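You operate a simulated robot arm through the tools that you are given. There is no shell and no other tool. Be economical: measure what you need, move in short steps, check, and stop when the job is done.

You run a simulated two-armed robot. Do the job below in one go: nothing can be reset, and whatever is moved stays where it is left.

JOB
Test the blue sample for pinholes and hang it on the pass or fail rack.
Fine: lid shut before switching on, switch off before touching the sample.

It is judged by the outcome, as a careful person would: the job done as asked, and still so three seconds after it is handed in. It fails if anything else is knocked over, pushed out of place, dropped, spilled or broken. Lids that push on must go on centred and level and be pressed home; caps that screw on are set level and turned clockwise until they are tight.

ROBOT AND FRAMES
Two 7-joint arms with two-finger parallel grippers on one trunk, on a base that drives. Base frame: it is fixed to the floor where the robot stands at the start and does not move with it; the origin is under the middle of the robot, x ahead of it, y to its left, z up; the surface under the hand at the start is at about z = 820. Readings come in mm, rad, newtons and seconds.
The left shoulder is at the start at [50, 187, 1160], the right one opposite. With the tool pointing down near the work surface each hand reaches from about 100 to 660 mm from the robot's upright axis, wherever it stands, measured 20 degrees to its own side. Places, roughly: bath lid [600, -100, 900]; bath switch [700, -200, 900]; fill key [700, 100, 1000]; orange sample [-1250, -500, 1000]; pinhole counter [500, -100, 800]; setting pin [-1250, -1500, 1000]; white sample [500, -1250, 1000]. Payload 3.43 kg a hand.
The TCP of each hand is the grasp point between the finger pads, 30 mm short of the fingertips. In the tool frame z runs along the fingers and y along their closing line. The gripper opens to 94 mm. The fingers are 28 mm wide and 10 mm thick; the gripper's body (50 by 96 mm) begins 55 mm behind the TCP.
Orientation is told as [roll, pitch, yaw] about the base's x, y, z axes, in that order, counted from this pose: with the fingers straight down and closing along the base's y, the tool's x points along the base's -x, its y along +y and its z along -z.

CONTROLS
- The arms move only by the tool arm_command. It takes "left_motion", "right_motion" or both (then of equal length, played together; a hand with none holds still); each is a list of rows, each an object (a shift or turn left out is 0, a gripper value left out holds the last) with "rot": the turn, a rotation vector about the base's x, y, z in rad, a list of three; "linear": the shift along the base's x, y, z in mm, a list of three; "claw": the finger opening in mm, from 0 to 94. In form: [{"rot": [wx, wy, wz], "linear": [tx, ty, tz], "claw": claw}, ...]. A call has 1 to 8 rows; each row is the pose to reach, as a shift and turn from the pose commanded when the call began. A row lasts 0.2 s, in which the tool goes at most 50 mm and 0.15 rad; a call with a longer step from one row to the next is refused whole, and so is a gripper value outside its range. A pose out of reach is approached as far as the arm can. The call stops where the force on the tool passes 50 N (or 10 N more than at its start, if that is more) or the arm is blocked; 0.2 s more then pass. The fingers move at their own pace (about 153 mm/s each) and stop on an object; they squeeze with about 35 N. The grip force told is the motor's: it shows also when the fingers shut on nothing. Time passes only in rows, and 0.2 s behind the last, so rows that repeat a pose let the fingers close. The reply holds the time, the measured pose of the TCP, the force on the tool along the base axes, the opening and the grip force, in the units named above and with some noise, with the torque about the TCP (base axes, N m) and any sound that the robot's microphone picked up, and new pictures: "views" is both (left out), scene, wrist or none (wrist: the cameras of the hands that moved).
- Cameras (640 x 400 px; columns grow to the right, rows downward): "scene" is now at [145.1, -23.7, 1327.2]; the picture's right is [-0.27, -0.96, 0.00], its down [-0.51, 0.14, -0.85] and it looks along [0.82, -0.23, -0.53] (base axes); focal length 226 px, centre (320, 200). "left" rides on the left gripper at [76, -14, -102] in its tool frame; the picture's right is [0.18, 0.98, 0.00], its down [-0.75, 0.14, -0.64] and it looks along [-0.63, 0.12, 0.77] (tool axes); focal length 243 px, centre (320, 200). "right" rides on the right gripper at [76, 14, -102] in its tool frame; the picture's right is [-0.18, 0.98, 0.00], its down [-0.75, -0.14, -0.64] and it looks along [-0.63, -0.12, 0.77] (tool axes); focal length 243 px, centre (320, 200). There is no depth. A picture from a camera that has moved, and an enlarged one, comes with that camera's place and axes in the base frame and with its lens.
- slide_trunk(by): slides the trunk up (or, below 0, down) by that many mm; the arms and the scene camera ride with it, the base frame stays. It gives what a move gives, with no picture.
- base_move(legs): drives the robot by 1 to 6 legs, each [ahead, left, turn to the left] in mm, mm and rad, along the robot's own axes; the way and the turn of a leg run together, so that a leg with both is an arc; at most 1500 mm and 3.142 rad a leg. The arms and the cameras ride along, it lands a little off, and it stops where it bumps. It gives what a move gives, and a new picture of the scene camera.
- pan_tilt(pan, tilt): turns the head with the scene camera to pan (to the left, within 1.396 rad either way) and tilt (down, from -0.506 to 1.204), counted from straight ahead of the robot. It gives what a move gives, and a new picture of the scene camera.
- zoom(camera, box): a new picture of the part [left, top, right, bottom] of that camera's present view, enlarged. It takes no simulated time.
- finish_job(): hands the job in; it is judged then, once.

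Go step by step. Nothing tells you exact positions but the pictures and the camera data: compare them with the known pose of the tool, close in by small moves and look again before you grip or let go. The budget is 120 turns and 260 pictures, counting those below and the enlarged ones. Unless the task says otherwise, let go and move clear before handing in, and close with one line.

The tools are called after "Call:" as name(argument=value, ...) on one line, values as JSON. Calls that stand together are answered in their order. arm_command: Moves the arms, as the interface text tells. Its arguments: {"type":"object","properties":{"left_motion":{"type":"array"},"right_motion":{"type":"array"},"views":{"type":"string","enum":["both","scene","wrist","none"]}},"required":[]} The other tools are called the same way: slide_trunk (by) slides the trunk up or down; base_move (legs) drives the base; pan_tilt (pan, tilt) turns the head that bears the scene camera; zoom (camera, box) takes an enlarged picture of a part of a camera's view; finish_job () hands the job in.

At the start:

```text
time: 0.0
left_position: [397.7, 70.0, 1215.4]
left_tcp_rot: [0.001, 0.001, -0.001]
left_ft_force: [0.2, 0.4, 0.6]
left_torque: [0.0, -0.02, 0.01]
left_grip_width: 94.0
left_grasp_force: 0.1
right_position: [372.6, -313.3, 1185.5]
right_tcp_rot: [0.0, 0.0, -0.002]
right_ft_force: [-0.1, 0.4, -1.3]
right_torque: [-0.01, -0.01, 0.02]
right_grip_width: 94.1
right_grasp_force: 0.1
trunk travel left (down, up): [-375.0, 57.0]
robot x, y, heading: [-2.8, -2.3, -0.002]
head pan, tilt: [-0.274, 0.557]
```

scene: 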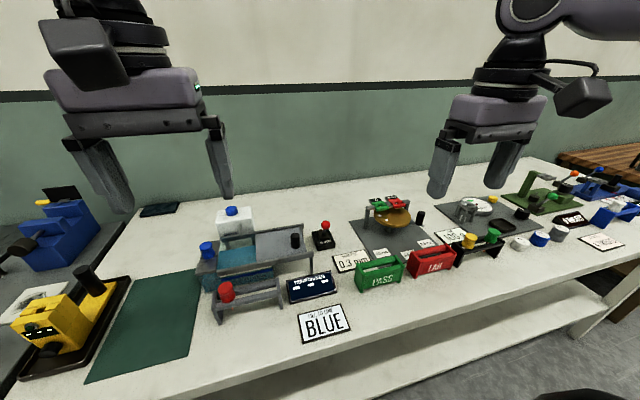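
right: 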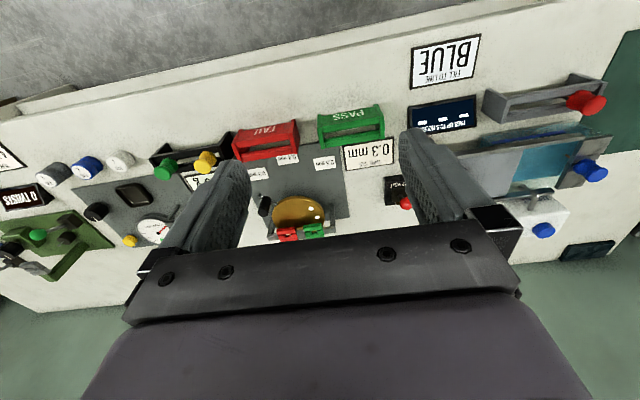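
left: 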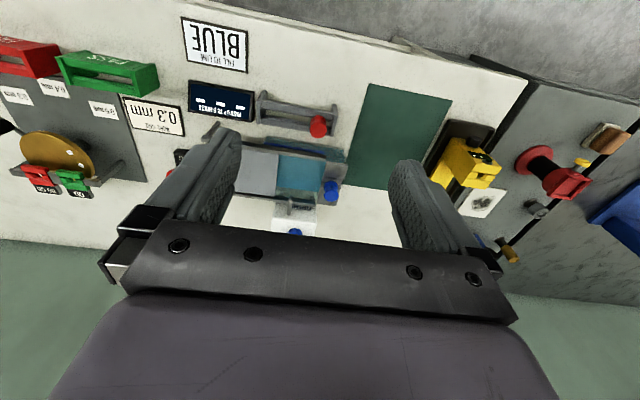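

I see a bench with a bath (lid, blue knob), a joystick-like switch, a counter, pass and fail racks, and several signs. I'll zoom in to read them.

Call:
zoom(camera="scene", box=[180, 190, 360, 350])

Call:
zoom(camera="scene", box=[310, 180, 490, 300])

Call:
zoom(camera="scene", box=[430, 150, 640, 270])

Call:
zoom(camera="right", box=[380, 20, 640, 270])

Call:
zoom(camera="right", box=[140, 90, 420, 260])

```text
2.50 times, centred on (270, 270) of scene
camera zoom: at [145.1, -23.7, 1327.2], right [-0.27, -0.96, 0.0], down [-0.51, 0.14, -0.85], along [0.82, -0.23, -0.53], focal length 566 px, centre (445, 25)
```

zoom: 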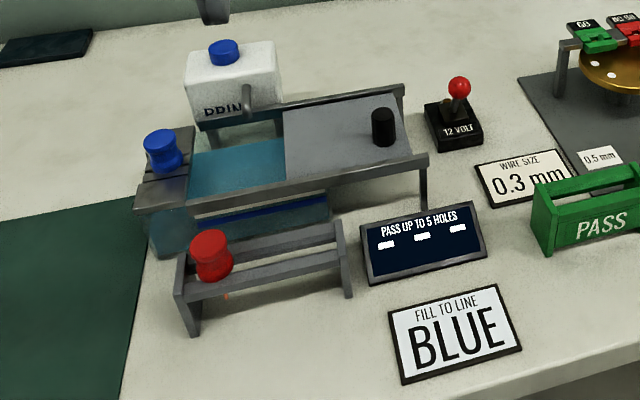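

```text
3.33 times, centred on (400, 240) of scene
camera zoom: at [145.1, -23.7, 1327.2], right [-0.27, -0.96, 0.0], down [-0.51, 0.14, -0.85], along [0.82, -0.23, -0.53], focal length 754 px, centre (53, 67)
```

zoom: 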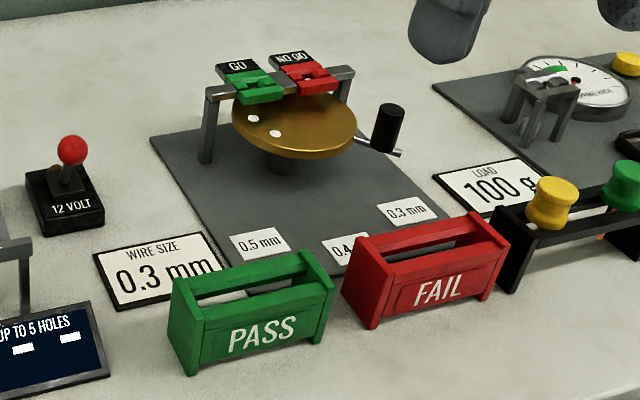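

```text
3.05 times, centred on (535, 210) of scene
camera zoom: at [145.1, -23.7, 1327.2], right [-0.27, -0.96, 0.0], down [-0.51, 0.14, -0.85], along [0.82, -0.23, -0.53], focal length 690 px, centre (-335, 170)
```

zoom: 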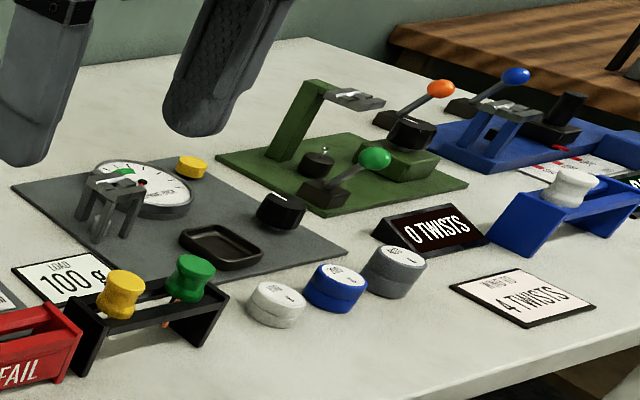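

```text
1.60 times, centred on (510, 145) of right
camera zoom: at [294.6, -298.8, 1287.7], right [0.19, 0.98, 0.0], down [0.75, -0.14, 0.64], along [0.63, -0.12, -0.77], focal length 388 px, centre (16, 288)
```

zoom: 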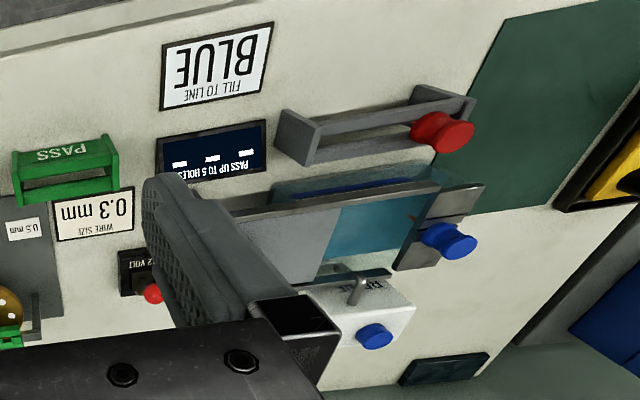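

```text
2.29 times, centred on (280, 175) of right
camera zoom: at [294.6, -298.8, 1287.7], right [0.19, 0.98, 0.0], down [0.75, -0.14, 0.64], along [0.63, -0.12, -0.77], focal length 555 px, centre (411, 257)
```

zoom: 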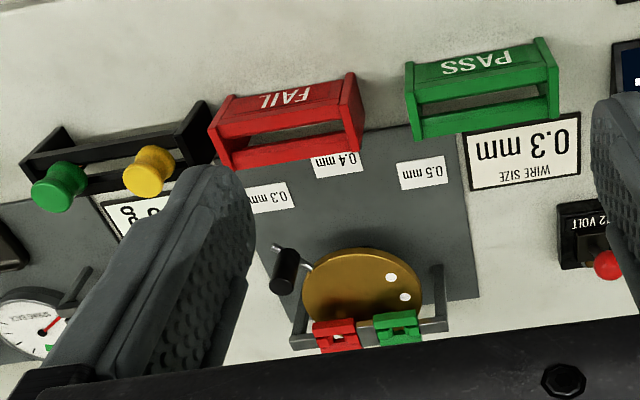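

The bath stands at about [600, 50] with the blue bobbin at its left end. The lid has a black knob at about [577, -80], and the brine tank is behind. The sign says "fill to line BLUE" and the counter says "pass up to 5 holes". I'll take closer looks with the left wrist camera and by panning the head.

Call:
arm_command(left_motion=[{"linear": [-30, 0, -40]}, {"linear": [-40, 20, -80]}, {"linear": [-40, 40, -120]}], views="wrist")

Call:
pan_tilt(pan=0.05, tilt=0.7)

```text
time: 0.8
left_position: [358.1, 110.4, 1096.0]
left_tcp_rot: [0.0, -0.002, 0.002]
left_ft_force: [0.1, -0.2, 0.6]
left_torque: [0.0, 0.02, 0.0]
left_grip_width: 94.0
left_grasp_force: 0.0
right_position: [372.3, -313.8, 1184.1]
right_tcp_rot: [0.0, -0.002, -0.002]
right_ft_force: [0.4, 0.6, 0.0]
right_torque: [0.01, -0.01, 0.0]
right_grip_width: 93.9
right_grasp_force: 0.0
trunk travel left (down, up): [-375.0, 57.0]
robot x, y, heading: [-3.7, -1.5, -0.002]
head pan, tilt: [-0.274, 0.557]
camera left: at [282.4, 97.5, 1197.5], right [-0.19, 0.98, 0.0], down [0.75, 0.14, 0.64], along [0.63, 0.12, -0.77], focal length 243 px, centre (320, 200)
```

left: 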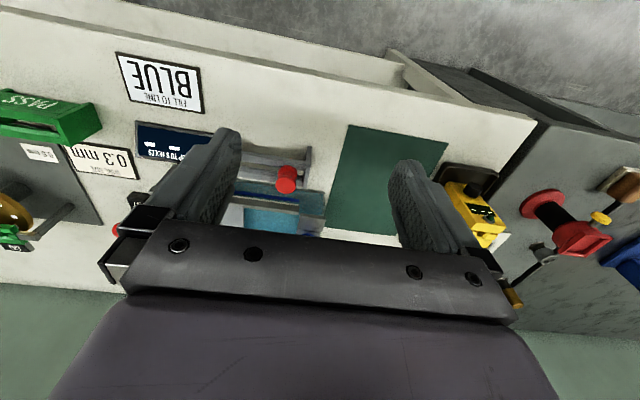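

```text
time: 1.6
left_position: [357.0, 108.9, 1096.2]
left_tcp_rot: [0.0, 0.001, 0.0]
left_ft_force: [-0.8, 0.8, 0.0]
left_torque: [-0.01, 0.0, 0.01]
left_grip_width: 93.8
left_grasp_force: 0.1
right_position: [372.7, -313.6, 1184.8]
right_tcp_rot: [-0.001, 0.0, -0.002]
right_ft_force: [-1.0, 0.2, 0.1]
right_torque: [0.03, 0.02, 0.01]
right_grip_width: 93.8
right_grasp_force: 0.1
trunk travel left (down, up): [-375.0, 57.0]
robot x, y, heading: [-4.1, 0.8, 0.002]
head pan, tilt: [0.051, 0.7]
camera scene: at [143.7, 4.8, 1314.6], right [0.05, -1.0, 0.0], down [-0.64, -0.03, -0.77], along [0.76, 0.04, -0.64], focal length 226 px, centre (320, 200)
```

scene: 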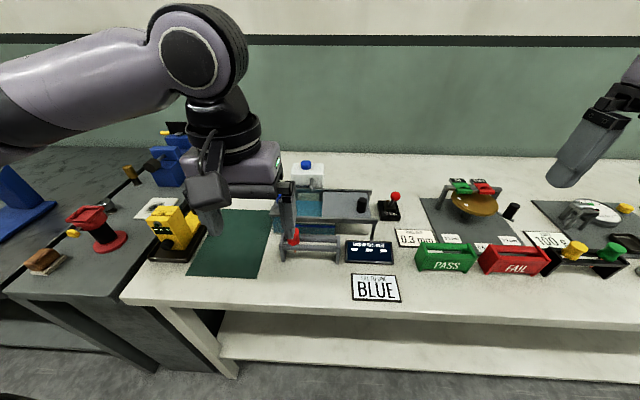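

I need the left hand out of the way for a clean view of the bath, so I'll move it aside to the left.

Call:
arm_command(left_motion=[{"linear": [0, 45, 20]}, {"linear": [0, 90, 30]}, {"linear": [0, 135, 30]}, {"linear": [0, 180, 30]}, {"linear": [0, 225, 30]}, {"linear": [0, 260, 30]}], views="none")

Call:
slide_trunk(by=-100)

Call:
zoom(camera="scene", box=[260, 120, 420, 250])

```text
time: 3.0
left_position: [356.0, 370.8, 1124.6]
left_tcp_rot: [0.001, 0.001, -0.001]
left_ft_force: [-0.2, -0.5, 0.0]
left_torque: [-0.02, -0.03, 0.0]
left_grip_width: 94.0
left_grasp_force: 0.1
right_position: [371.2, -312.9, 1185.0]
right_tcp_rot: [-0.001, -0.001, -0.001]
right_ft_force: [0.4, -0.2, -0.2]
right_torque: [0.0, 0.03, 0.03]
right_grip_width: 93.8
right_grasp_force: 0.1
trunk travel left (down, up): [-375.0, 57.0]
robot x, y, heading: [1.2, 4.2, -0.002]
head pan, tilt: [0.051, 0.7]
```

```text
time: 4.3
left_position: [358.0, 369.2, 1024.4]
left_tcp_rot: [0.0, -0.001, -0.001]
left_ft_force: [-0.4, 0.0, 0.7]
left_torque: [0.01, 0.0, 0.0]
left_grip_width: 94.1
left_grasp_force: 0.0
right_position: [372.0, -313.8, 1084.4]
right_tcp_rot: [0.0, -0.001, -0.001]
right_ft_force: [-0.5, 0.4, 0.4]
right_torque: [-0.03, 0.02, 0.02]
right_grip_width: 94.0
right_grasp_force: 0.0
trunk travel left (down, up): [-275.0, 157.0]
robot x, y, heading: [-0.2, 1.0, 0.003]
head pan, tilt: [0.051, 0.7]
```

```text
3.08 times, centred on (340, 185) of scene
camera zoom: at [143.5, 4.9, 1214.7], right [0.05, -1.0, 0.0], down [-0.64, -0.03, -0.77], along [0.76, 0.04, -0.64], focal length 696 px, centre (258, 246)
```

zoom: 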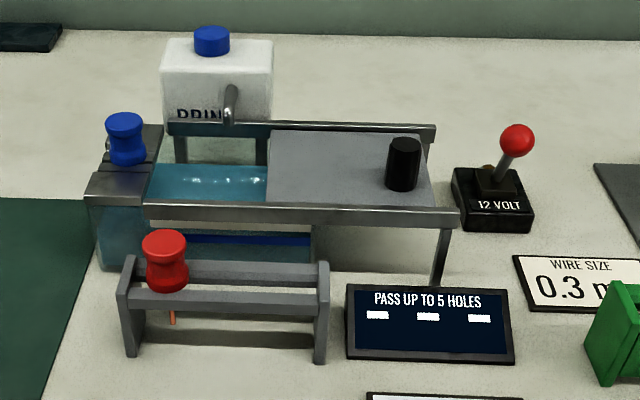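

The lid slides along rails from right to left over the tank. I'll lower the head further, keeping the hands up, to see the water level against the coloured lines.

Call:
arm_command(left_motion=[{"linear": [-20, 0, 50]}, {"linear": [-40, 0, 100]}, {"linear": [-60, 0, 150]}, {"linear": [-60, 0, 200]}], right_motion=[{"linear": [0, -20, 50]}, {"linear": [0, -40, 100]}, {"linear": [0, -60, 150]}, {"linear": [0, -80, 170]}], views="none")

Call:
slide_trunk(by=-200)

Call:
pan_tilt(pan=0.0, tilt=0.3)

Call:
zoom(camera="scene", box=[250, 110, 410, 250])

```text
refused: row 1 steps farther than a row can; nothing moved
```

```text
time: 6.2
left_position: [356.5, 371.2, 848.9]
left_tcp_rot: [-0.001, -0.029, 0.0]
left_ft_force: [-10.2, -1.5, 16.6]
left_torque: [0.42, 0.1, 0.37]
left_grip_width: 92.1
left_grasp_force: 0.1
right_position: [371.2, -313.7, 900.6]
right_tcp_rot: [0.001, -0.003, 0.0]
right_ft_force: [0.6, 0.4, -0.3]
right_torque: [0.01, -0.01, -0.03]
right_grip_width: 94.3
right_grasp_force: 0.0
trunk travel left (down, up): [-90.0, 342.0]
robot x, y, heading: [-3.0, 3.3, 0.003]
head pan, tilt: [0.051, 0.7]
stopped: the force on the tool passed its limit at 67 N (the readings are from after the stop); the commanded pose is now the measured one
```

```text
time: 7.0
left_position: [356.9, 370.7, 850.4]
left_tcp_rot: [0.0, -0.03, 0.0]
left_ft_force: [-14.9, 2.1, 26.7]
left_torque: [0.49, 0.13, 0.17]
left_grip_width: 92.2
left_grasp_force: 0.1
right_position: [370.9, -313.4, 900.9]
right_tcp_rot: [0.001, -0.003, 0.001]
right_ft_force: [-0.3, -0.3, 0.2]
right_torque: [-0.02, 0.02, 0.0]
right_grip_width: 94.0
right_grasp_force: 0.1
trunk travel left (down, up): [-90.0, 342.0]
robot x, y, heading: [0.7, -2.2, -0.001]
head pan, tilt: [0.0, 0.3]
camera scene: at [149.9, -0.3, 1066.3], right [0.0, -1.0, 0.0], down [-0.29, 0.0, -0.96], along [0.96, 0.0, -0.29], focal length 226 px, centre (320, 200)
```

scene: 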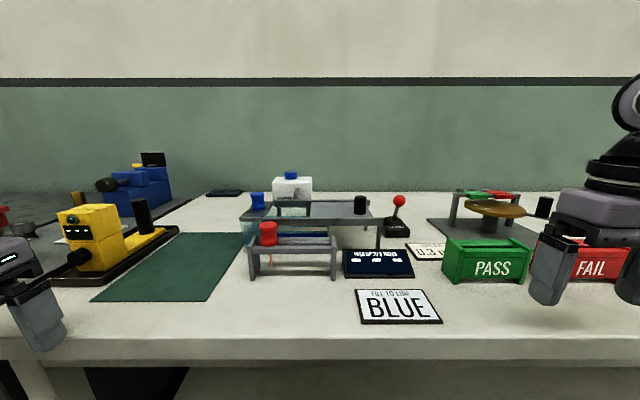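

```text
2.86 times, centred on (330, 180) of scene
camera zoom: at [149.9, -0.3, 1066.3], right [0.0, -1.0, 0.0], down [-0.29, 0.0, -0.96], along [0.96, 0.0, -0.29], focal length 647 px, centre (291, 257)
```

zoom: 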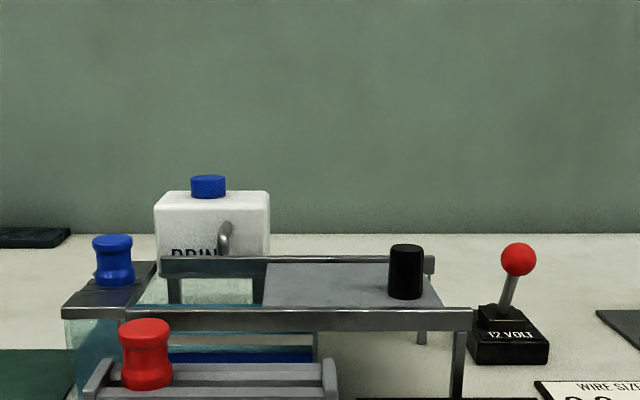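

The arm move was refused because its rows were too long. The trunk then dropped and the left fingertips pressed on bare bench; nothing looks displaced. I'll lift that hand now and use it to view the tank front.

Call:
arm_command(left_motion=[{"linear": [0, 0, 40]}, {"linear": [-10, 0, 80]}, {"linear": [-20, 0, 120]}, {"linear": [-40, 0, 160]}, {"linear": [-60, 0, 200]}], right_motion=[{"linear": [0, 0, 40]}, {"linear": [0, -10, 80]}, {"linear": [0, -20, 120]}, {"linear": [0, -30, 160]}, {"linear": [0, -40, 200]}], views="none")

Call:
zoom(camera="scene", box=[230, 160, 350, 290])

```text
time: 8.2
left_position: [329.0, 357.0, 1022.4]
left_tcp_rot: [-0.003, -0.025, 0.001]
left_ft_force: [0.2, 0.4, -0.8]
left_torque: [0.01, -0.03, -0.02]
left_grip_width: 94.1
left_grasp_force: 0.0
left hand out of reach, approached as far as the arm can: row 4, 5
right_position: [362.9, -354.8, 1069.6]
right_tcp_rot: [0.0, -0.002, 0.0]
right_ft_force: [0.7, -0.6, 0.2]
right_torque: [-0.04, 0.0, 0.02]
right_grip_width: 94.0
right_grasp_force: 0.0
right hand out of reach, approached as far as the arm can: row 5
trunk travel left (down, up): [-90.0, 342.0]
robot x, y, heading: [-1.9, -1.1, -0.007]
head pan, tilt: [0.0, 0.3]
```

```text
3.08 times, centred on (290, 225) of scene
camera zoom: at [152.0, 0.9, 1065.7], right [0.0, -1.0, 0.0], down [-0.3, 0.0, -0.96], along [0.96, 0.0, -0.3], focal length 696 px, centre (412, 123)
```

zoom: 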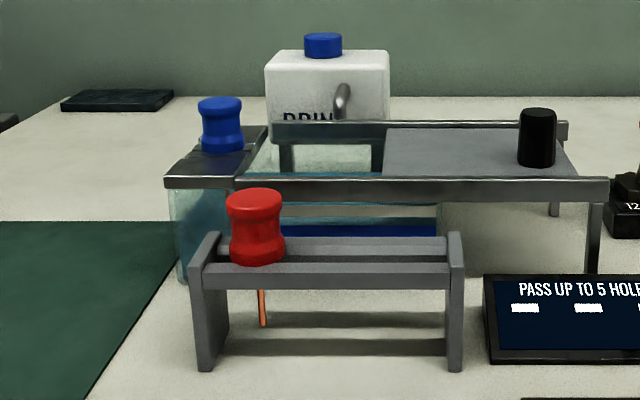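

Call:
zoom(camera="scene", box=[258, 200, 328, 244])

Call:
zoom(camera="scene", box=[258, 165, 328, 209])

```text
9.09 times, centred on (293, 222) of scene
camera zoom: at [152.0, 0.9, 1065.7], right [0.0, -1.0, 0.0], down [-0.3, 0.0, -0.96], along [0.96, 0.0, -0.3], focal length 2058 px, centre (566, 0)
```

zoom: 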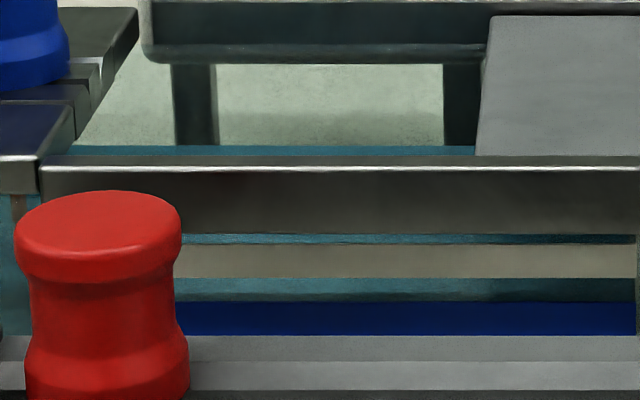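

```text
9.09 times, centred on (293, 187) of scene
camera zoom: at [152.0, 0.9, 1065.7], right [0.0, -1.0, 0.0], down [-0.3, 0.0, -0.96], along [0.96, 0.0, -0.3], focal length 2058 px, centre (566, 318)
```

zoom: 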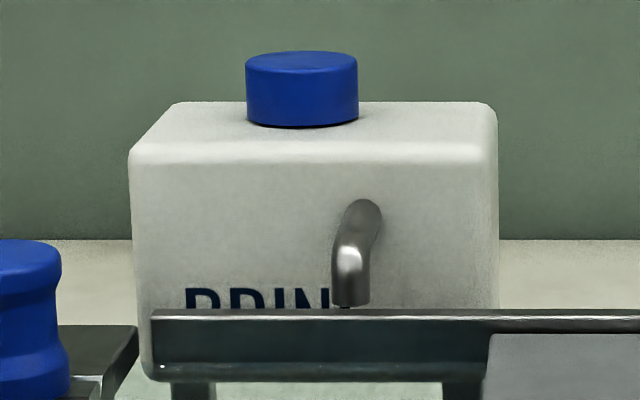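

There is a spout on the brine tank and a blue line on the bath front. I'll lower the trunk the rest of the way (hands have about 200 mm of room) to see the water level side-on.

Call:
slide_trunk(by=-85)

Call:
zoom(camera="scene", box=[235, 150, 335, 215])

```text
time: 9.4
left_position: [329.2, 355.8, 936.3]
left_tcp_rot: [-0.002, -0.025, 0.001]
left_ft_force: [0.1, 0.5, -0.7]
left_torque: [-0.02, 0.03, 0.02]
left_grip_width: 93.7
left_grasp_force: 0.0
right_position: [364.2, -353.8, 984.4]
right_tcp_rot: [0.0, -0.004, -0.001]
right_ft_force: [0.2, 0.5, 0.8]
right_torque: [0.0, 0.0, -0.01]
right_grip_width: 93.8
right_grasp_force: 0.1
trunk travel left (down, up): [-5.0, 427.0]
robot x, y, heading: [-5.6, 1.3, -0.002]
head pan, tilt: [0.0, 0.3]
```

```text
6.15 times, centred on (285, 182) of scene
camera zoom: at [152.1, 0.8, 980.8], right [0.0, -1.0, 0.0], down [-0.3, 0.0, -0.96], along [0.96, 0.0, -0.3], focal length 1393 px, centre (535, 308)
```

zoom: 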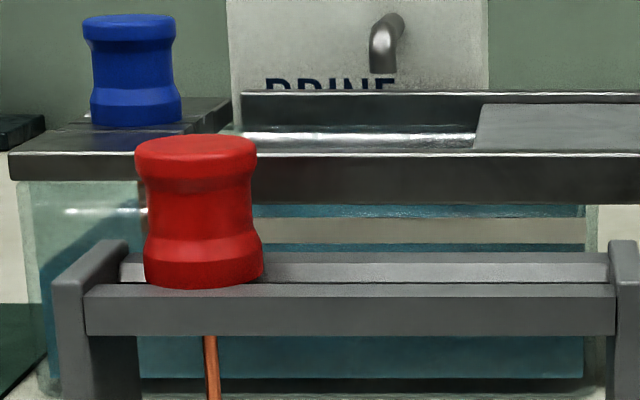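

From here the white and blue lines sit around z 862–884, but the rack hides the waterline. I'll raise the trunk again and use the left wrist camera at a low, oblique angle from the left.

Call:
slide_trunk(by=200)

Call:
arm_command(left_motion=[{"linear": [18, -22, -31], "rot": [-0.039, -0.108, -0.081]}, {"linear": [36, -45, -62], "rot": [-0.078, -0.215, -0.163]}, {"linear": [55, -67, -93], "rot": [-0.118, -0.323, -0.244]}, {"linear": [73, -90, -125], "rot": [-0.157, -0.431, -0.326]}, {"linear": [91, -112, -156], "rot": [-0.196, -0.539, -0.407]}, {"linear": [109, -135, -187], "rot": [-0.235, -0.646, -0.489]}, {"linear": [128, -157, -218], "rot": [-0.275, -0.754, -0.57]}, {"linear": [146, -180, -245], "rot": [-0.314, -0.862, -0.652]}], views="wrist")

```text
time: 11.6
left_position: [329.1, 355.7, 1136.6]
left_tcp_rot: [-0.002, -0.026, 0.002]
left_ft_force: [-0.4, -0.9, -0.9]
left_torque: [0.02, -0.02, 0.02]
left_grip_width: 93.8
left_grasp_force: 0.0
right_position: [364.1, -353.3, 1184.4]
right_tcp_rot: [0.001, 0.001, 0.0]
right_ft_force: [1.5, -0.2, 1.1]
right_torque: [0.01, 0.02, -0.02]
right_grip_width: 93.9
right_grasp_force: 0.1
trunk travel left (down, up): [-205.0, 227.0]
robot x, y, heading: [-3.6, 1.0, 0.002]
head pan, tilt: [0.0, 0.3]
```

```text
time: 13.4
left_position: [477.4, 175.5, 892.9]
left_tcp_rot: [0.002, -0.928, -0.705]
left_ft_force: [0.5, 0.2, 0.9]
left_torque: [-0.02, 0.0, 0.0]
left_grip_width: 94.2
left_grasp_force: 0.1
right_position: [364.7, -353.2, 1184.8]
right_tcp_rot: [0.001, -0.002, 0.001]
right_ft_force: [0.2, -0.4, -0.2]
right_torque: [-0.03, 0.03, -0.01]
right_grip_width: 93.9
right_grasp_force: 0.1
trunk travel left (down, up): [-205.0, 227.0]
robot x, y, heading: [2.3, -1.6, -0.003]
head pan, tilt: [0.0, 0.3]
camera left: at [370.9, 248.8, 892.1], right [0.55, 0.82, -0.15], down [0.04, 0.15, 0.99], along [0.83, -0.55, 0.05], focal length 243 px, centre (320, 200)
```

left: 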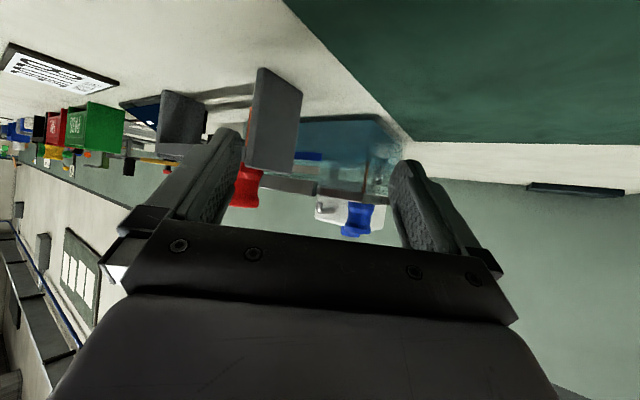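

Call:
zoom(camera="left", box=[240, 105, 420, 245])

Call:
zoom(camera="left", box=[290, 135, 410, 205])

```text
2.86 times, centred on (330, 175) of left
camera zoom: at [370.9, 248.8, 892.1], right [0.55, 0.82, -0.15], down [0.04, 0.15, 0.99], along [0.83, -0.55, 0.05], focal length 693 px, centre (291, 271)
```

zoom: 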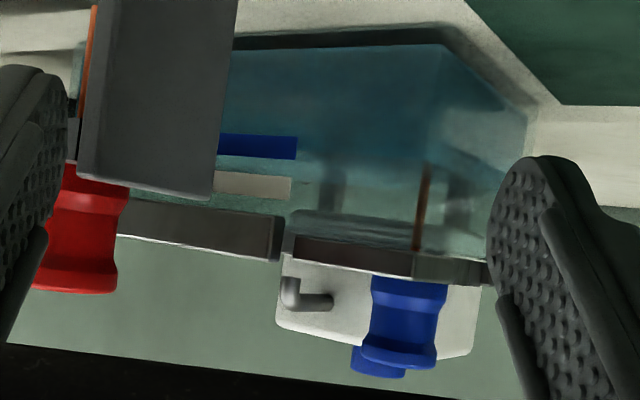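

```text
5.33 times, centred on (350, 170) of left
camera zoom: at [370.9, 248.8, 892.1], right [0.55, 0.82, -0.15], down [0.04, 0.15, 0.99], along [0.83, -0.55, 0.05], focal length 1294 px, centre (160, 360)
```

zoom: 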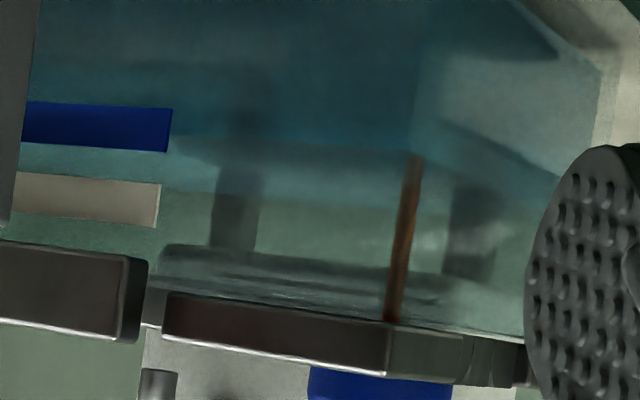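

Upside-down close-up: the water surface seems close to the blue line. I'll lower the camera to that height and look edge-on.

Call:
arm_command(left_motion=[{"linear": [0, 4, -22]}], views="none")

Call:
zoom(camera="left", box=[270, 125, 410, 215])

```text
time: 13.8
left_position: [475.9, 179.9, 870.5]
left_tcp_rot: [-0.001, -0.926, -0.703]
left_ft_force: [-0.6, 0.1, -0.2]
left_torque: [0.02, -0.02, 0.0]
left_grip_width: 93.8
left_grasp_force: 0.1
right_position: [363.9, -353.8, 1183.6]
right_tcp_rot: [0.001, -0.001, 0.0]
right_ft_force: [-0.8, -0.4, -0.3]
right_torque: [0.01, 0.02, -0.01]
right_grip_width: 94.2
right_grasp_force: 0.1
trunk travel left (down, up): [-205.0, 227.0]
robot x, y, heading: [-2.6, -4.7, -0.001]
head pan, tilt: [0.0, 0.3]
```

```text
4.44 times, centred on (340, 170) of left
camera zoom: at [370.3, 253.3, 869.9], right [0.55, 0.82, -0.15], down [0.04, 0.15, 0.99], along [0.83, -0.55, 0.04], focal length 1078 px, centre (231, 333)
```

zoom: 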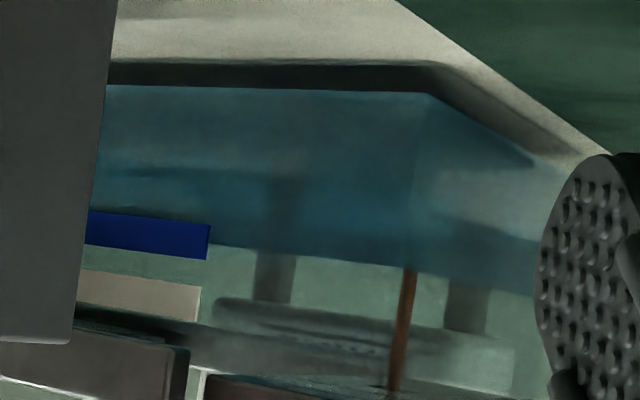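

Edge-on, the waterline falls within the blue line (upper half), so the bath is already filled to BLUE, and the blue sample's wire is in it. I'll withdraw the left hand and raise the trunk for an overhead look at the lid.

Call:
arm_command(left_motion=[{"linear": [-18, 22, 31], "rot": [0.039, 0.108, 0.081]}, {"linear": [-36, 45, 62], "rot": [0.078, 0.215, 0.163]}, {"linear": [-55, 67, 93], "rot": [0.118, 0.323, 0.244]}, {"linear": [-73, 90, 125], "rot": [0.157, 0.431, 0.326]}, {"linear": [-91, 112, 156], "rot": [0.196, 0.539, 0.407]}, {"linear": [-109, 135, 187], "rot": [0.235, 0.646, 0.489]}, {"linear": [-128, 157, 218], "rot": [0.275, 0.754, 0.57]}, {"linear": [-146, 180, 250], "rot": [0.314, 0.862, 0.652]}], views="none")

Call:
slide_trunk(by=170)

Call:
pan_tilt(pan=-0.1, tilt=0.75)

Call:
zoom(camera="scene", box=[220, 100, 420, 230])

```text
time: 15.6
left_position: [328.7, 357.7, 1121.0]
left_tcp_rot: [-0.006, -0.028, -0.008]
left_ft_force: [-2.2, 1.5, 1.4]
left_torque: [-0.17, -0.15, 0.03]
left_grip_width: 93.9
left_grasp_force: 0.1
right_position: [362.8, -354.8, 1183.2]
right_tcp_rot: [0.002, -0.004, -0.001]
right_ft_force: [0.4, 0.3, -0.7]
right_torque: [-0.03, 0.07, -0.01]
right_grip_width: 94.0
right_grasp_force: 0.1
trunk travel left (down, up): [-205.0, 227.0]
robot x, y, heading: [1.4, -1.4, 0.002]
head pan, tilt: [0.0, 0.3]
```

```text
time: 17.5
left_position: [329.1, 360.7, 1289.6]
left_tcp_rot: [-0.003, -0.025, -0.001]
left_ft_force: [0.3, 0.0, -0.3]
left_torque: [0.02, 0.01, 0.0]
left_grip_width: 93.9
left_grasp_force: 0.1
right_position: [363.8, -353.0, 1353.5]
right_tcp_rot: [0.0, -0.003, -0.001]
right_ft_force: [0.6, -0.7, -0.3]
right_torque: [-0.02, 0.02, 0.0]
right_grip_width: 93.7
right_grasp_force: 0.1
trunk travel left (down, up): [-375.0, 57.0]
robot x, y, heading: [-1.1, 1.1, -0.002]
head pan, tilt: [0.0, 0.3]
```

```text
time: 18.4
left_position: [330.8, 359.7, 1290.2]
left_tcp_rot: [-0.003, -0.026, 0.0]
left_ft_force: [0.6, -0.2, -0.7]
left_torque: [-0.01, 0.01, -0.02]
left_grip_width: 93.9
left_grasp_force: 0.1
right_position: [364.3, -353.2, 1354.4]
right_tcp_rot: [-0.001, -0.002, 0.002]
right_ft_force: [0.7, 0.5, 0.2]
right_torque: [-0.03, -0.03, 0.02]
right_grip_width: 93.9
right_grasp_force: 0.1
trunk travel left (down, up): [-375.0, 57.0]
robot x, y, heading: [1.2, 0.3, 0.006]
head pan, tilt: [-0.099, 0.75]
camera scene: at [141.3, -7.4, 1310.5], right [-0.1, -1.0, 0.0], down [-0.68, 0.07, -0.73], along [0.73, -0.07, -0.68], focal length 226 px, centre (320, 200)
```

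scene: 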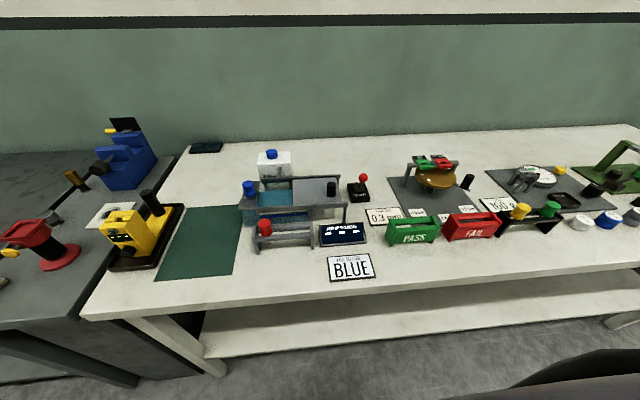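

```text
3.08 times, centred on (320, 165) of scene
camera zoom: at [141.3, -7.4, 1310.5], right [-0.1, -1.0, 0.0], down [-0.68, 0.07, -0.73], along [0.73, -0.07, -0.68], focal length 696 px, centre (320, 308)
```

zoom: 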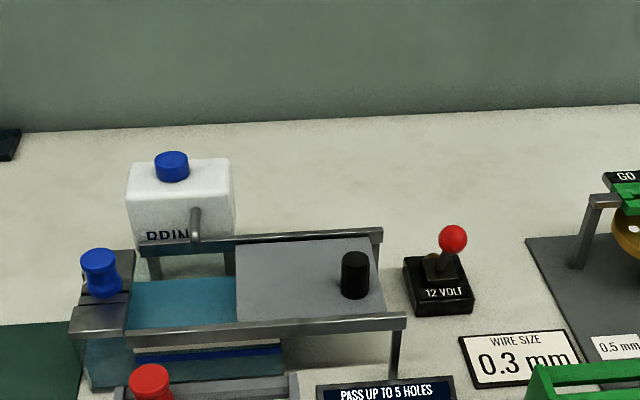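

The lid needs to slide about 95 mm left (its knob is at about [600, -82, 897–930]). The switch at about [686, -194] needs the base a bit closer, so I'll look down to check the clearance to the bench.

Call:
pan_tilt(pan=0.0, tilt=1.2)

```text
time: 19.3
left_position: [329.3, 359.1, 1289.8]
left_tcp_rot: [-0.001, -0.026, 0.0]
left_ft_force: [-1.2, 0.2, 0.3]
left_torque: [0.01, 0.02, 0.0]
left_grip_width: 93.9
left_grasp_force: 0.0
right_position: [364.1, -353.9, 1353.6]
right_tcp_rot: [0.0, -0.003, -0.001]
right_ft_force: [0.5, -0.3, 0.8]
right_torque: [0.03, 0.01, 0.02]
right_grip_width: 93.9
right_grasp_force: 0.1
trunk travel left (down, up): [-375.0, 57.0]
robot x, y, heading: [1.9, 2.7, -0.002]
head pan, tilt: [0.0, 1.201]
camera scene: at [114.8, 0.8, 1278.7], right [0.0, -1.0, 0.0], down [-0.93, 0.0, -0.36], along [0.36, 0.0, -0.93], focal length 226 px, centre (320, 200)
```

scene: 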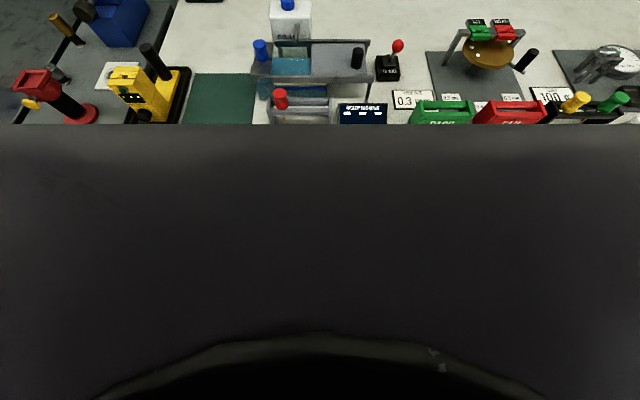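

The trunk hides the bench edge, so I won't drive. I'll bring the right hand over the lid's knob.

Call:
arm_command(right_motion=[{"linear": [25, 28, -30], "claw": 60}, {"linear": [50, 56, -60]}, {"linear": [75, 84, -90]}, {"linear": [100, 112, -120]}, {"linear": [125, 140, -150]}, {"linear": [150, 168, -180]}, {"linear": [175, 196, -210]}, {"linear": [200, 224, -230]}], views="none")

Call:
pan_tilt(pan=-0.1, tilt=0.7)

Call:
zoom(camera="right", box=[100, 0, 540, 275])

```text
time: 21.1
left_position: [330.0, 359.3, 1289.7]
left_tcp_rot: [-0.001, -0.026, -0.001]
left_ft_force: [-1.1, -0.2, 1.2]
left_torque: [-0.01, -0.01, -0.05]
left_grip_width: 93.9
left_grasp_force: 0.1
right_position: [494.7, -197.5, 1109.0]
right_tcp_rot: [0.001, -0.004, -0.001]
right_ft_force: [0.4, -0.2, -0.6]
right_torque: [0.01, 0.03, -0.01]
right_grip_width: 60.1
right_grasp_force: 0.1
right hand out of reach, approached as far as the arm can: row 5, 6, 7, 8
trunk travel left (down, up): [-375.0, 57.0]
robot x, y, heading: [1.0, -3.3, -0.002]
head pan, tilt: [0.0, 1.201]
```

```text
time: 22.1
left_position: [329.1, 359.7, 1290.4]
left_tcp_rot: [-0.002, -0.024, 0.0]
left_ft_force: [-0.5, -0.2, 0.6]
left_torque: [-0.02, 0.0, 0.01]
left_grip_width: 93.9
left_grasp_force: 0.0
right_position: [494.4, -197.6, 1109.2]
right_tcp_rot: [0.002, -0.002, 0.001]
right_ft_force: [-0.2, 0.1, 0.2]
right_torque: [-0.02, 0.01, 0.04]
right_grip_width: 60.1
right_grasp_force: 0.0
trunk travel left (down, up): [-375.0, 57.0]
robot x, y, heading: [-1.7, -0.6, 0.002]
head pan, tilt: [-0.099, 0.7]
camera scene: at [143.3, -7.6, 1314.6], right [-0.1, -1.0, 0.0], down [-0.64, 0.06, -0.76], along [0.76, -0.08, -0.64], focal length 226 px, centre (320, 200)
```

scene: 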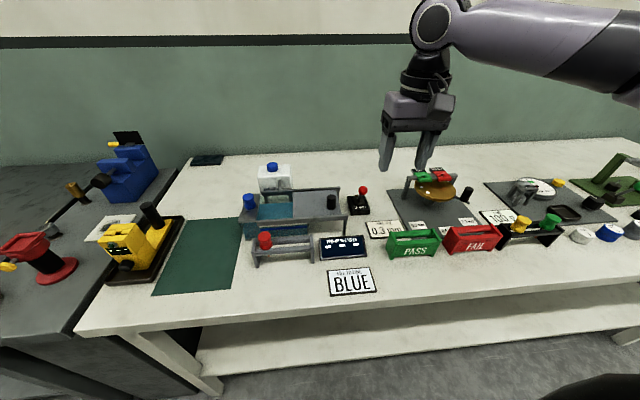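

```text
1.45 times, centred on (320, 138) of right
camera zoom: at [416.5, -182.8, 1212.2], right [0.18, 0.98, 0.0], down [0.75, -0.14, 0.64], along [0.63, -0.12, -0.76], focal length 353 px, centre (320, 291)
```

zoom: 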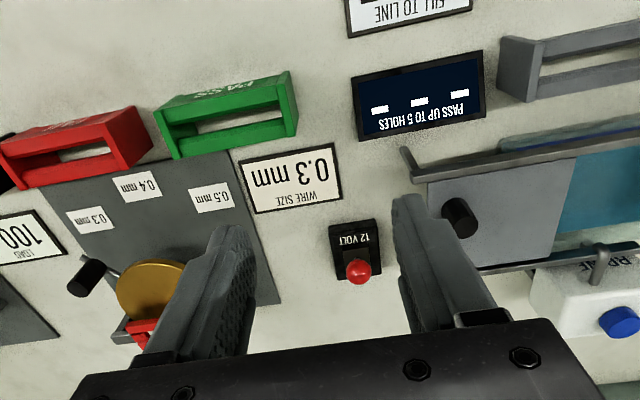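

The hand hit its reach limit at this height. Going lower should extend it, so I'll step down and forward.

Call:
arm_command(right_motion=[{"linear": [0, 0, -45]}, {"linear": [0, 10, -85]}, {"linear": [20, 40, -100]}, {"linear": [40, 70, -100]}, {"linear": [60, 95, -100]}, {"linear": [80, 115, -100]}], views="none")

```text
time: 23.5
left_position: [329.9, 360.0, 1289.5]
left_tcp_rot: [-0.001, -0.027, 0.0]
left_ft_force: [-0.2, -0.3, 0.1]
left_torque: [0.0, 0.0, 0.03]
left_grip_width: 93.9
left_grasp_force: 0.1
right_position: [479.7, -183.8, 1026.3]
right_tcp_rot: [0.003, -0.003, -0.001]
right_ft_force: [0.5, 0.2, -0.5]
right_torque: [0.0, -0.05, -0.04]
right_grip_width: 59.9
right_grasp_force: 0.1
right hand out of reach, approached as far as the arm can: row 2, 3, 4, 5, 6
trunk travel left (down, up): [-375.0, 57.0]
robot x, y, heading: [1.1, 2.1, -0.001]
head pan, tilt: [-0.099, 0.7]
```

Call:
arm_command(right_motion=[{"linear": [20, 20, -30]}], views="none")

```text
time: 23.9
left_position: [329.2, 360.6, 1289.9]
left_tcp_rot: [-0.001, -0.026, 0.001]
left_ft_force: [0.1, -0.1, 0.6]
left_torque: [0.03, 0.0, -0.02]
left_grip_width: 93.6
left_grasp_force: 0.0
right_position: [477.0, -188.8, 1004.1]
right_tcp_rot: [0.001, -0.005, 0.001]
right_ft_force: [-0.3, -0.2, -0.4]
right_torque: [-0.01, 0.01, 0.0]
right_grip_width: 60.0
right_grasp_force: 0.0
right hand out of reach, approached as far as the arm can: row 1
trunk travel left (down, up): [-375.0, 57.0]
robot x, y, heading: [2.6, 1.6, -0.002]
head pan, tilt: [-0.099, 0.7]
```

Call:
arm_command(right_motion=[{"linear": [-30, -30, 0]}], views="none")

```text
time: 24.3
left_position: [329.0, 359.7, 1290.5]
left_tcp_rot: [-0.003, -0.028, -0.001]
left_ft_force: [0.0, -0.1, 0.2]
left_torque: [0.01, 0.01, 0.03]
left_grip_width: 94.0
left_grasp_force: 0.2
right_position: [447.2, -219.9, 1004.5]
right_tcp_rot: [0.0, -0.004, 0.0]
right_ft_force: [-0.4, 0.6, -0.1]
right_torque: [0.04, 0.0, 0.02]
right_grip_width: 60.2
right_grasp_force: 0.0
trunk travel left (down, up): [-375.0, 57.0]
robot x, y, heading: [-1.0, -0.2, -0.003]
head pan, tilt: [-0.099, 0.7]
```

The commanded pose follows the measured one, so this limit is real at this height. I'll test lower down over the open spot at y ≈ -130.

Call:
arm_command(right_motion=[{"linear": [-5, 40, 0]}, {"linear": [-10, 80, -10]}, {"linear": [-10, 90, -45]}, {"linear": [-10, 90, -75]}, {"linear": [20, 90, -75]}, {"linear": [50, 90, -75]}, {"linear": [80, 95, -75]}], views="scene")

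```text
time: 25.9
left_position: [329.8, 359.9, 1289.0]
left_tcp_rot: [-0.001, -0.028, 0.0]
left_ft_force: [0.2, 0.9, 0.1]
left_torque: [0.01, 0.0, 0.01]
left_grip_width: 94.2
left_grasp_force: 0.1
right_position: [467.8, -193.7, 966.2]
right_tcp_rot: [0.002, -0.004, 0.0]
right_ft_force: [0.2, -0.8, 0.2]
right_torque: [-0.04, -0.04, 0.01]
right_grip_width: 60.3
right_grasp_force: 0.0
right hand out of reach, approached as far as the arm can: row 2, 3, 4, 5, 6, 7
trunk travel left (down, up): [-375.0, 57.0]
robot x, y, heading: [-1.9, -0.1, -0.002]
head pan, tilt: [-0.099, 0.7]
camera scene: at [143.4, -7.7, 1314.6], right [-0.1, -1.0, 0.0], down [-0.64, 0.06, -0.76], along [0.76, -0.08, -0.64], focal length 226 px, centre (320, 200)
```

scene: 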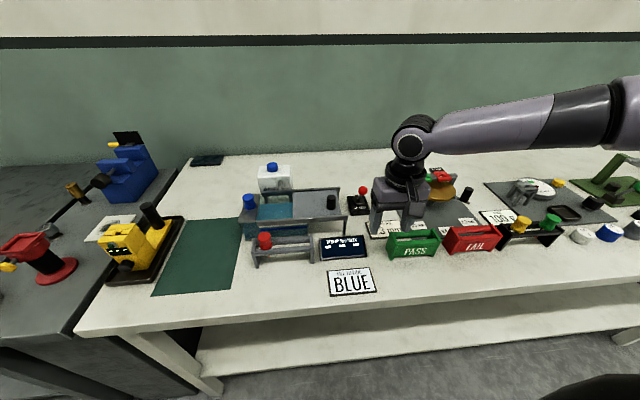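

The forearm comes in from the far right, so the elbow is likely in an awkward configuration. I'll go back to about the starting pose, then extend from there at a lower height.

Call:
arm_command(right_motion=[{"linear": [-20, -20, 40]}, {"linear": [-50, -50, 60]}, {"linear": [-80, -80, 80]}, {"linear": [-110, -90, 110]}, {"linear": [-150, -90, 130]}, {"linear": [-190, -90, 130]}, {"linear": [-210, -70, 130]}], views="scene")

```text
time: 27.5
left_position: [330.1, 360.0, 1289.4]
left_tcp_rot: [-0.004, -0.028, -0.001]
left_ft_force: [-0.3, -0.9, 1.0]
left_torque: [0.01, 0.02, 0.0]
left_grip_width: 93.7
left_grasp_force: 0.1
right_position: [257.9, -261.2, 1094.5]
right_tcp_rot: [0.0, -0.001, -0.003]
right_ft_force: [-0.6, -0.2, 0.6]
right_torque: [-0.03, 0.02, -0.05]
right_grip_width: 60.2
right_grasp_force: 0.1
trunk travel left (down, up): [-375.0, 57.0]
robot x, y, heading: [-3.3, -1.1, 0.001]
head pan, tilt: [-0.099, 0.7]
camera scene: at [143.3, -6.8, 1314.6], right [-0.1, -1.0, 0.0], down [-0.64, 0.06, -0.77], along [0.76, -0.08, -0.64], focal length 226 px, centre (320, 200)
```

scene: 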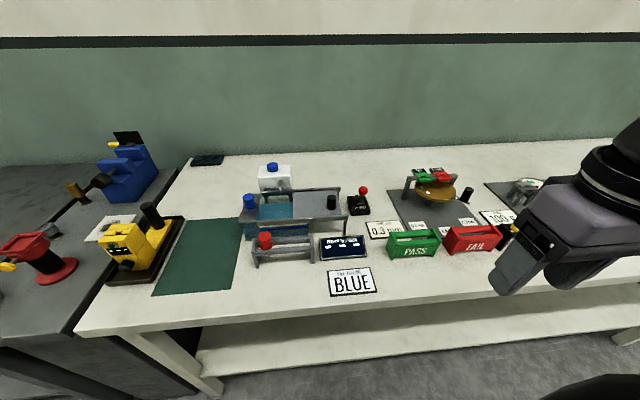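

Now I'll go lower in close, then extend forward toward the knob at about z 1000.

Call:
arm_command(right_motion=[{"linear": [30, 20, -20]}, {"linear": [60, 45, -50]}, {"linear": [95, 70, -80]}, {"linear": [130, 95, -95]}, {"linear": [165, 115, -95]}, {"linear": [200, 135, -95]}, {"linear": [240, 150, -95]}, {"linear": [280, 165, -95]}], views="scene")

```text
refused: row 3 steps farther than a row can; nothing moved
```

Call:
arm_command(right_motion=[{"linear": [30, 20, -20]}, {"linear": [60, 45, -45]}, {"linear": [92, 68, -70]}, {"linear": [125, 90, -90]}, {"linear": [160, 112, -95]}, {"linear": [200, 132, -95]}, {"linear": [240, 150, -95]}, {"linear": [280, 165, -95]}], views="scene")

```text
time: 29.3
left_position: [328.5, 358.4, 1289.8]
left_tcp_rot: [-0.001, -0.026, 0.0]
left_ft_force: [0.7, -0.7, -0.2]
left_torque: [0.01, 0.0, 0.01]
left_grip_width: 94.1
left_grasp_force: 0.1
right_position: [472.4, -180.3, 1017.6]
right_tcp_rot: [0.001, -0.003, -0.003]
right_ft_force: [-0.1, -0.7, 0.1]
right_torque: [0.0, -0.02, -0.03]
right_grip_width: 59.8
right_grasp_force: 0.1
right hand out of reach, approached as far as the arm can: row 6, 7, 8
trunk travel left (down, up): [-375.0, 57.0]
robot x, y, heading: [0.1, 1.1, 0.001]
head pan, tilt: [-0.099, 0.7]
camera scene: at [143.3, -7.7, 1314.6], right [-0.1, -1.0, 0.0], down [-0.64, 0.06, -0.76], along [0.76, -0.08, -0.64], focal length 226 px, centre (320, 200)
```

scene: 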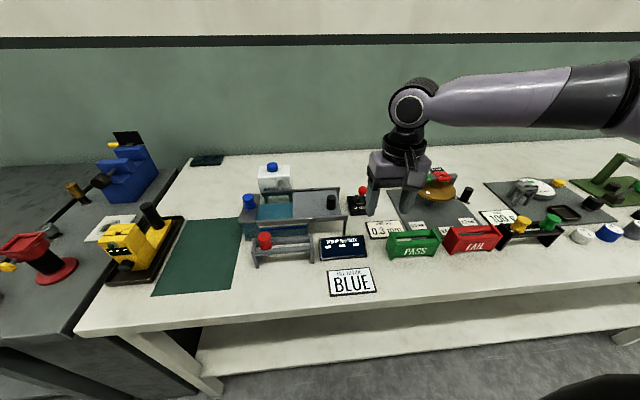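

Same limit. I'll test whether turning the hand's yaw frees the reach.

Call:
arm_command(right_motion=[{"rot": [0, 0, 0.15]}, {"rot": [0, 0, 0.3]}, {"rot": [0, 0, 0.45]}, {"rot": [0, 0, 0.6]}, {"rot": [0, 0, 0.6], "linear": [30, 25, 0]}, {"rot": [0, 0, 0.6], "linear": [60, 50, 0]}, {"rot": [0, 0, 0.6], "linear": [90, 75, 0]}], views="none")

```text
time: 30.9
left_position: [329.2, 359.8, 1289.0]
left_tcp_rot: [-0.002, -0.027, 0.0]
left_ft_force: [0.2, 0.0, -0.8]
left_torque: [0.03, 0.01, 0.0]
left_grip_width: 93.7
left_grasp_force: 0.1
right_position: [484.3, -187.0, 1034.2]
right_tcp_rot: [-0.001, -0.003, 0.602]
right_ft_force: [-0.1, -0.3, 0.0]
right_torque: [0.01, -0.02, 0.0]
right_grip_width: 59.8
right_grasp_force: 0.1
right hand out of reach, approached as far as the arm can: row 5, 6, 7
trunk travel left (down, up): [-375.0, 57.0]
robot x, y, heading: [-0.8, -1.3, -0.001]
head pan, tilt: [-0.099, 0.7]
```

Yaw makes no difference. I'll try a lower trunk, since the wrist may be too high relative to the shoulder.

Call:
slide_trunk(by=-80)

Call:
arm_command(right_motion=[{"rot": [0, 0, -0.15], "linear": [0, 0, 20]}, {"rot": [0, 0, -0.3], "linear": [0, 0, 30]}, {"rot": [0, 0, -0.45], "linear": [20, 15, 30]}, {"rot": [0, 0, -0.6], "linear": [40, 30, 30]}, {"rot": [0, 0, -0.6], "linear": [60, 45, 30]}, {"rot": [0, 0, -0.6], "linear": [90, 65, 30]}], views="scene")

```text
time: 32.0
left_position: [329.0, 359.6, 1209.6]
left_tcp_rot: [-0.001, -0.025, -0.001]
left_ft_force: [0.3, 0.1, -0.5]
left_torque: [0.01, -0.03, 0.02]
left_grip_width: 94.2
left_grasp_force: 0.1
right_position: [484.9, -187.6, 954.6]
right_tcp_rot: [0.0, -0.002, 0.598]
right_ft_force: [0.3, -0.7, -0.4]
right_torque: [0.03, 0.0, 0.0]
right_grip_width: 60.2
right_grasp_force: 0.1
trunk travel left (down, up): [-295.0, 137.0]
robot x, y, heading: [2.4, 2.7, -0.001]
head pan, tilt: [-0.099, 0.7]
```

```text
time: 33.4
left_position: [329.9, 360.1, 1210.2]
left_tcp_rot: [0.0, -0.025, 0.001]
left_ft_force: [-0.4, 0.3, -0.3]
left_torque: [0.01, 0.0, 0.0]
left_grip_width: 94.2
left_grasp_force: 0.0
right_position: [498.3, -195.3, 984.7]
right_tcp_rot: [0.002, -0.003, -0.001]
right_ft_force: [-0.4, -0.4, -0.2]
right_torque: [0.01, 0.04, -0.02]
right_grip_width: 59.8
right_grasp_force: 0.0
right hand out of reach, approached as far as the arm can: row 3, 4, 5, 6
trunk travel left (down, up): [-295.0, 137.0]
robot x, y, heading: [2.0, -1.7, 0.001]
head pan, tilt: [-0.099, 0.7]
camera scene: at [143.4, -7.7, 1234.6], right [-0.1, -1.0, 0.0], down [-0.64, 0.06, -0.76], along [0.76, -0.08, -0.64], focal length 226 px, centre (320, 200)
```

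scene: 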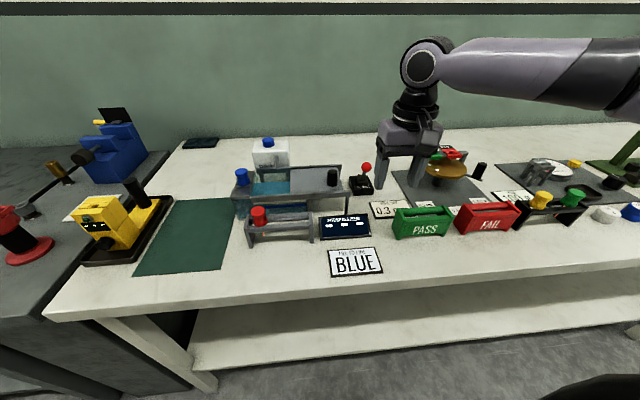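

The tool-down reach is about 450 mm from the shoulder, so I do need to get closer. I'll drive ahead in a modest step, with the hands high enough to clear everything.

Call:
base_move(legs=[[60, 0, 0]])

```text
time: 34.4
left_position: [389.5, 359.5, 1209.9]
left_tcp_rot: [-0.002, -0.027, 0.001]
left_ft_force: [0.1, -0.1, 0.6]
left_torque: [0.01, 0.02, 0.01]
left_grip_width: 93.9
left_grasp_force: 0.1
right_position: [557.8, -195.9, 985.2]
right_tcp_rot: [0.001, -0.003, 0.0]
right_ft_force: [-0.1, -0.1, 0.0]
right_torque: [0.02, -0.02, -0.01]
right_grip_width: 60.1
right_grasp_force: 0.0
trunk travel left (down, up): [-295.0, 137.0]
robot x, y, heading: [58.6, 0.6, 0.001]
head pan, tilt: [-0.099, 0.7]
camera scene: at [203.8, -7.6, 1234.5], right [-0.1, -1.0, 0.0], down [-0.64, 0.06, -0.76], along [0.76, -0.08, -0.64], focal length 226 px, centre (320, 200)
```

scene: 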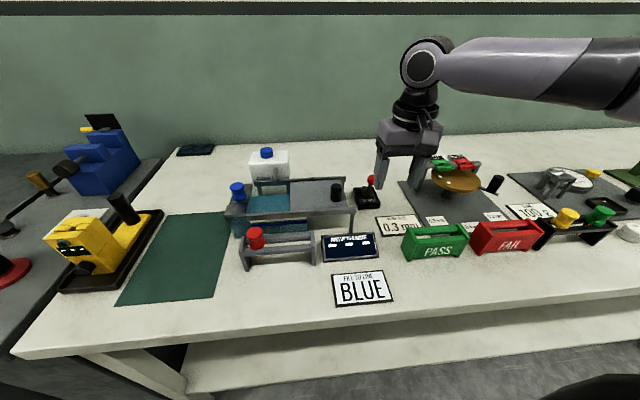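

Call:
base_move(legs=[[50, 0, 0]])

```text
time: 35.3
left_position: [403.1, 359.5, 1210.9]
left_tcp_rot: [-0.003, -0.024, 0.001]
left_ft_force: [0.3, -0.6, 0.4]
left_torque: [-0.02, -0.02, 0.0]
left_grip_width: 94.2
left_grasp_force: 0.0
right_position: [571.7, -196.9, 985.1]
right_tcp_rot: [0.002, -0.007, -0.002]
right_ft_force: [0.1, -0.9, 0.4]
right_torque: [0.03, 0.03, 0.0]
right_grip_width: 60.0
right_grasp_force: 0.1
trunk travel left (down, up): [-295.0, 137.0]
robot x, y, heading: [76.1, 1.9, -0.0]
head pan, tilt: [-0.099, 0.7]
stopped in leg 1: the robot was blocked; the commanded pose is now the measured one
camera scene: at [216.5, -7.6, 1234.8], right [-0.1, -1.0, 0.0], down [-0.64, 0.06, -0.77], along [0.76, -0.08, -0.64], focal length 226 px, centre (320, 200)
```

scene: 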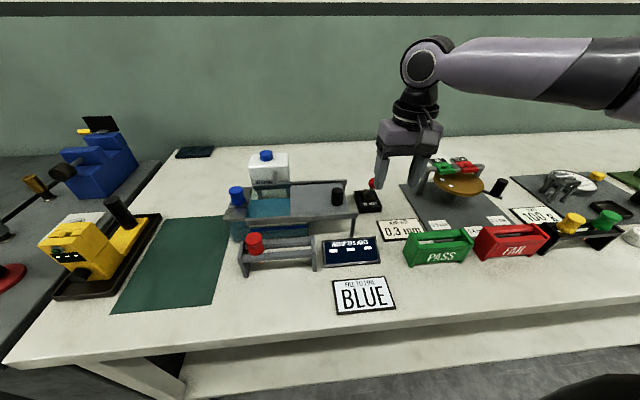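

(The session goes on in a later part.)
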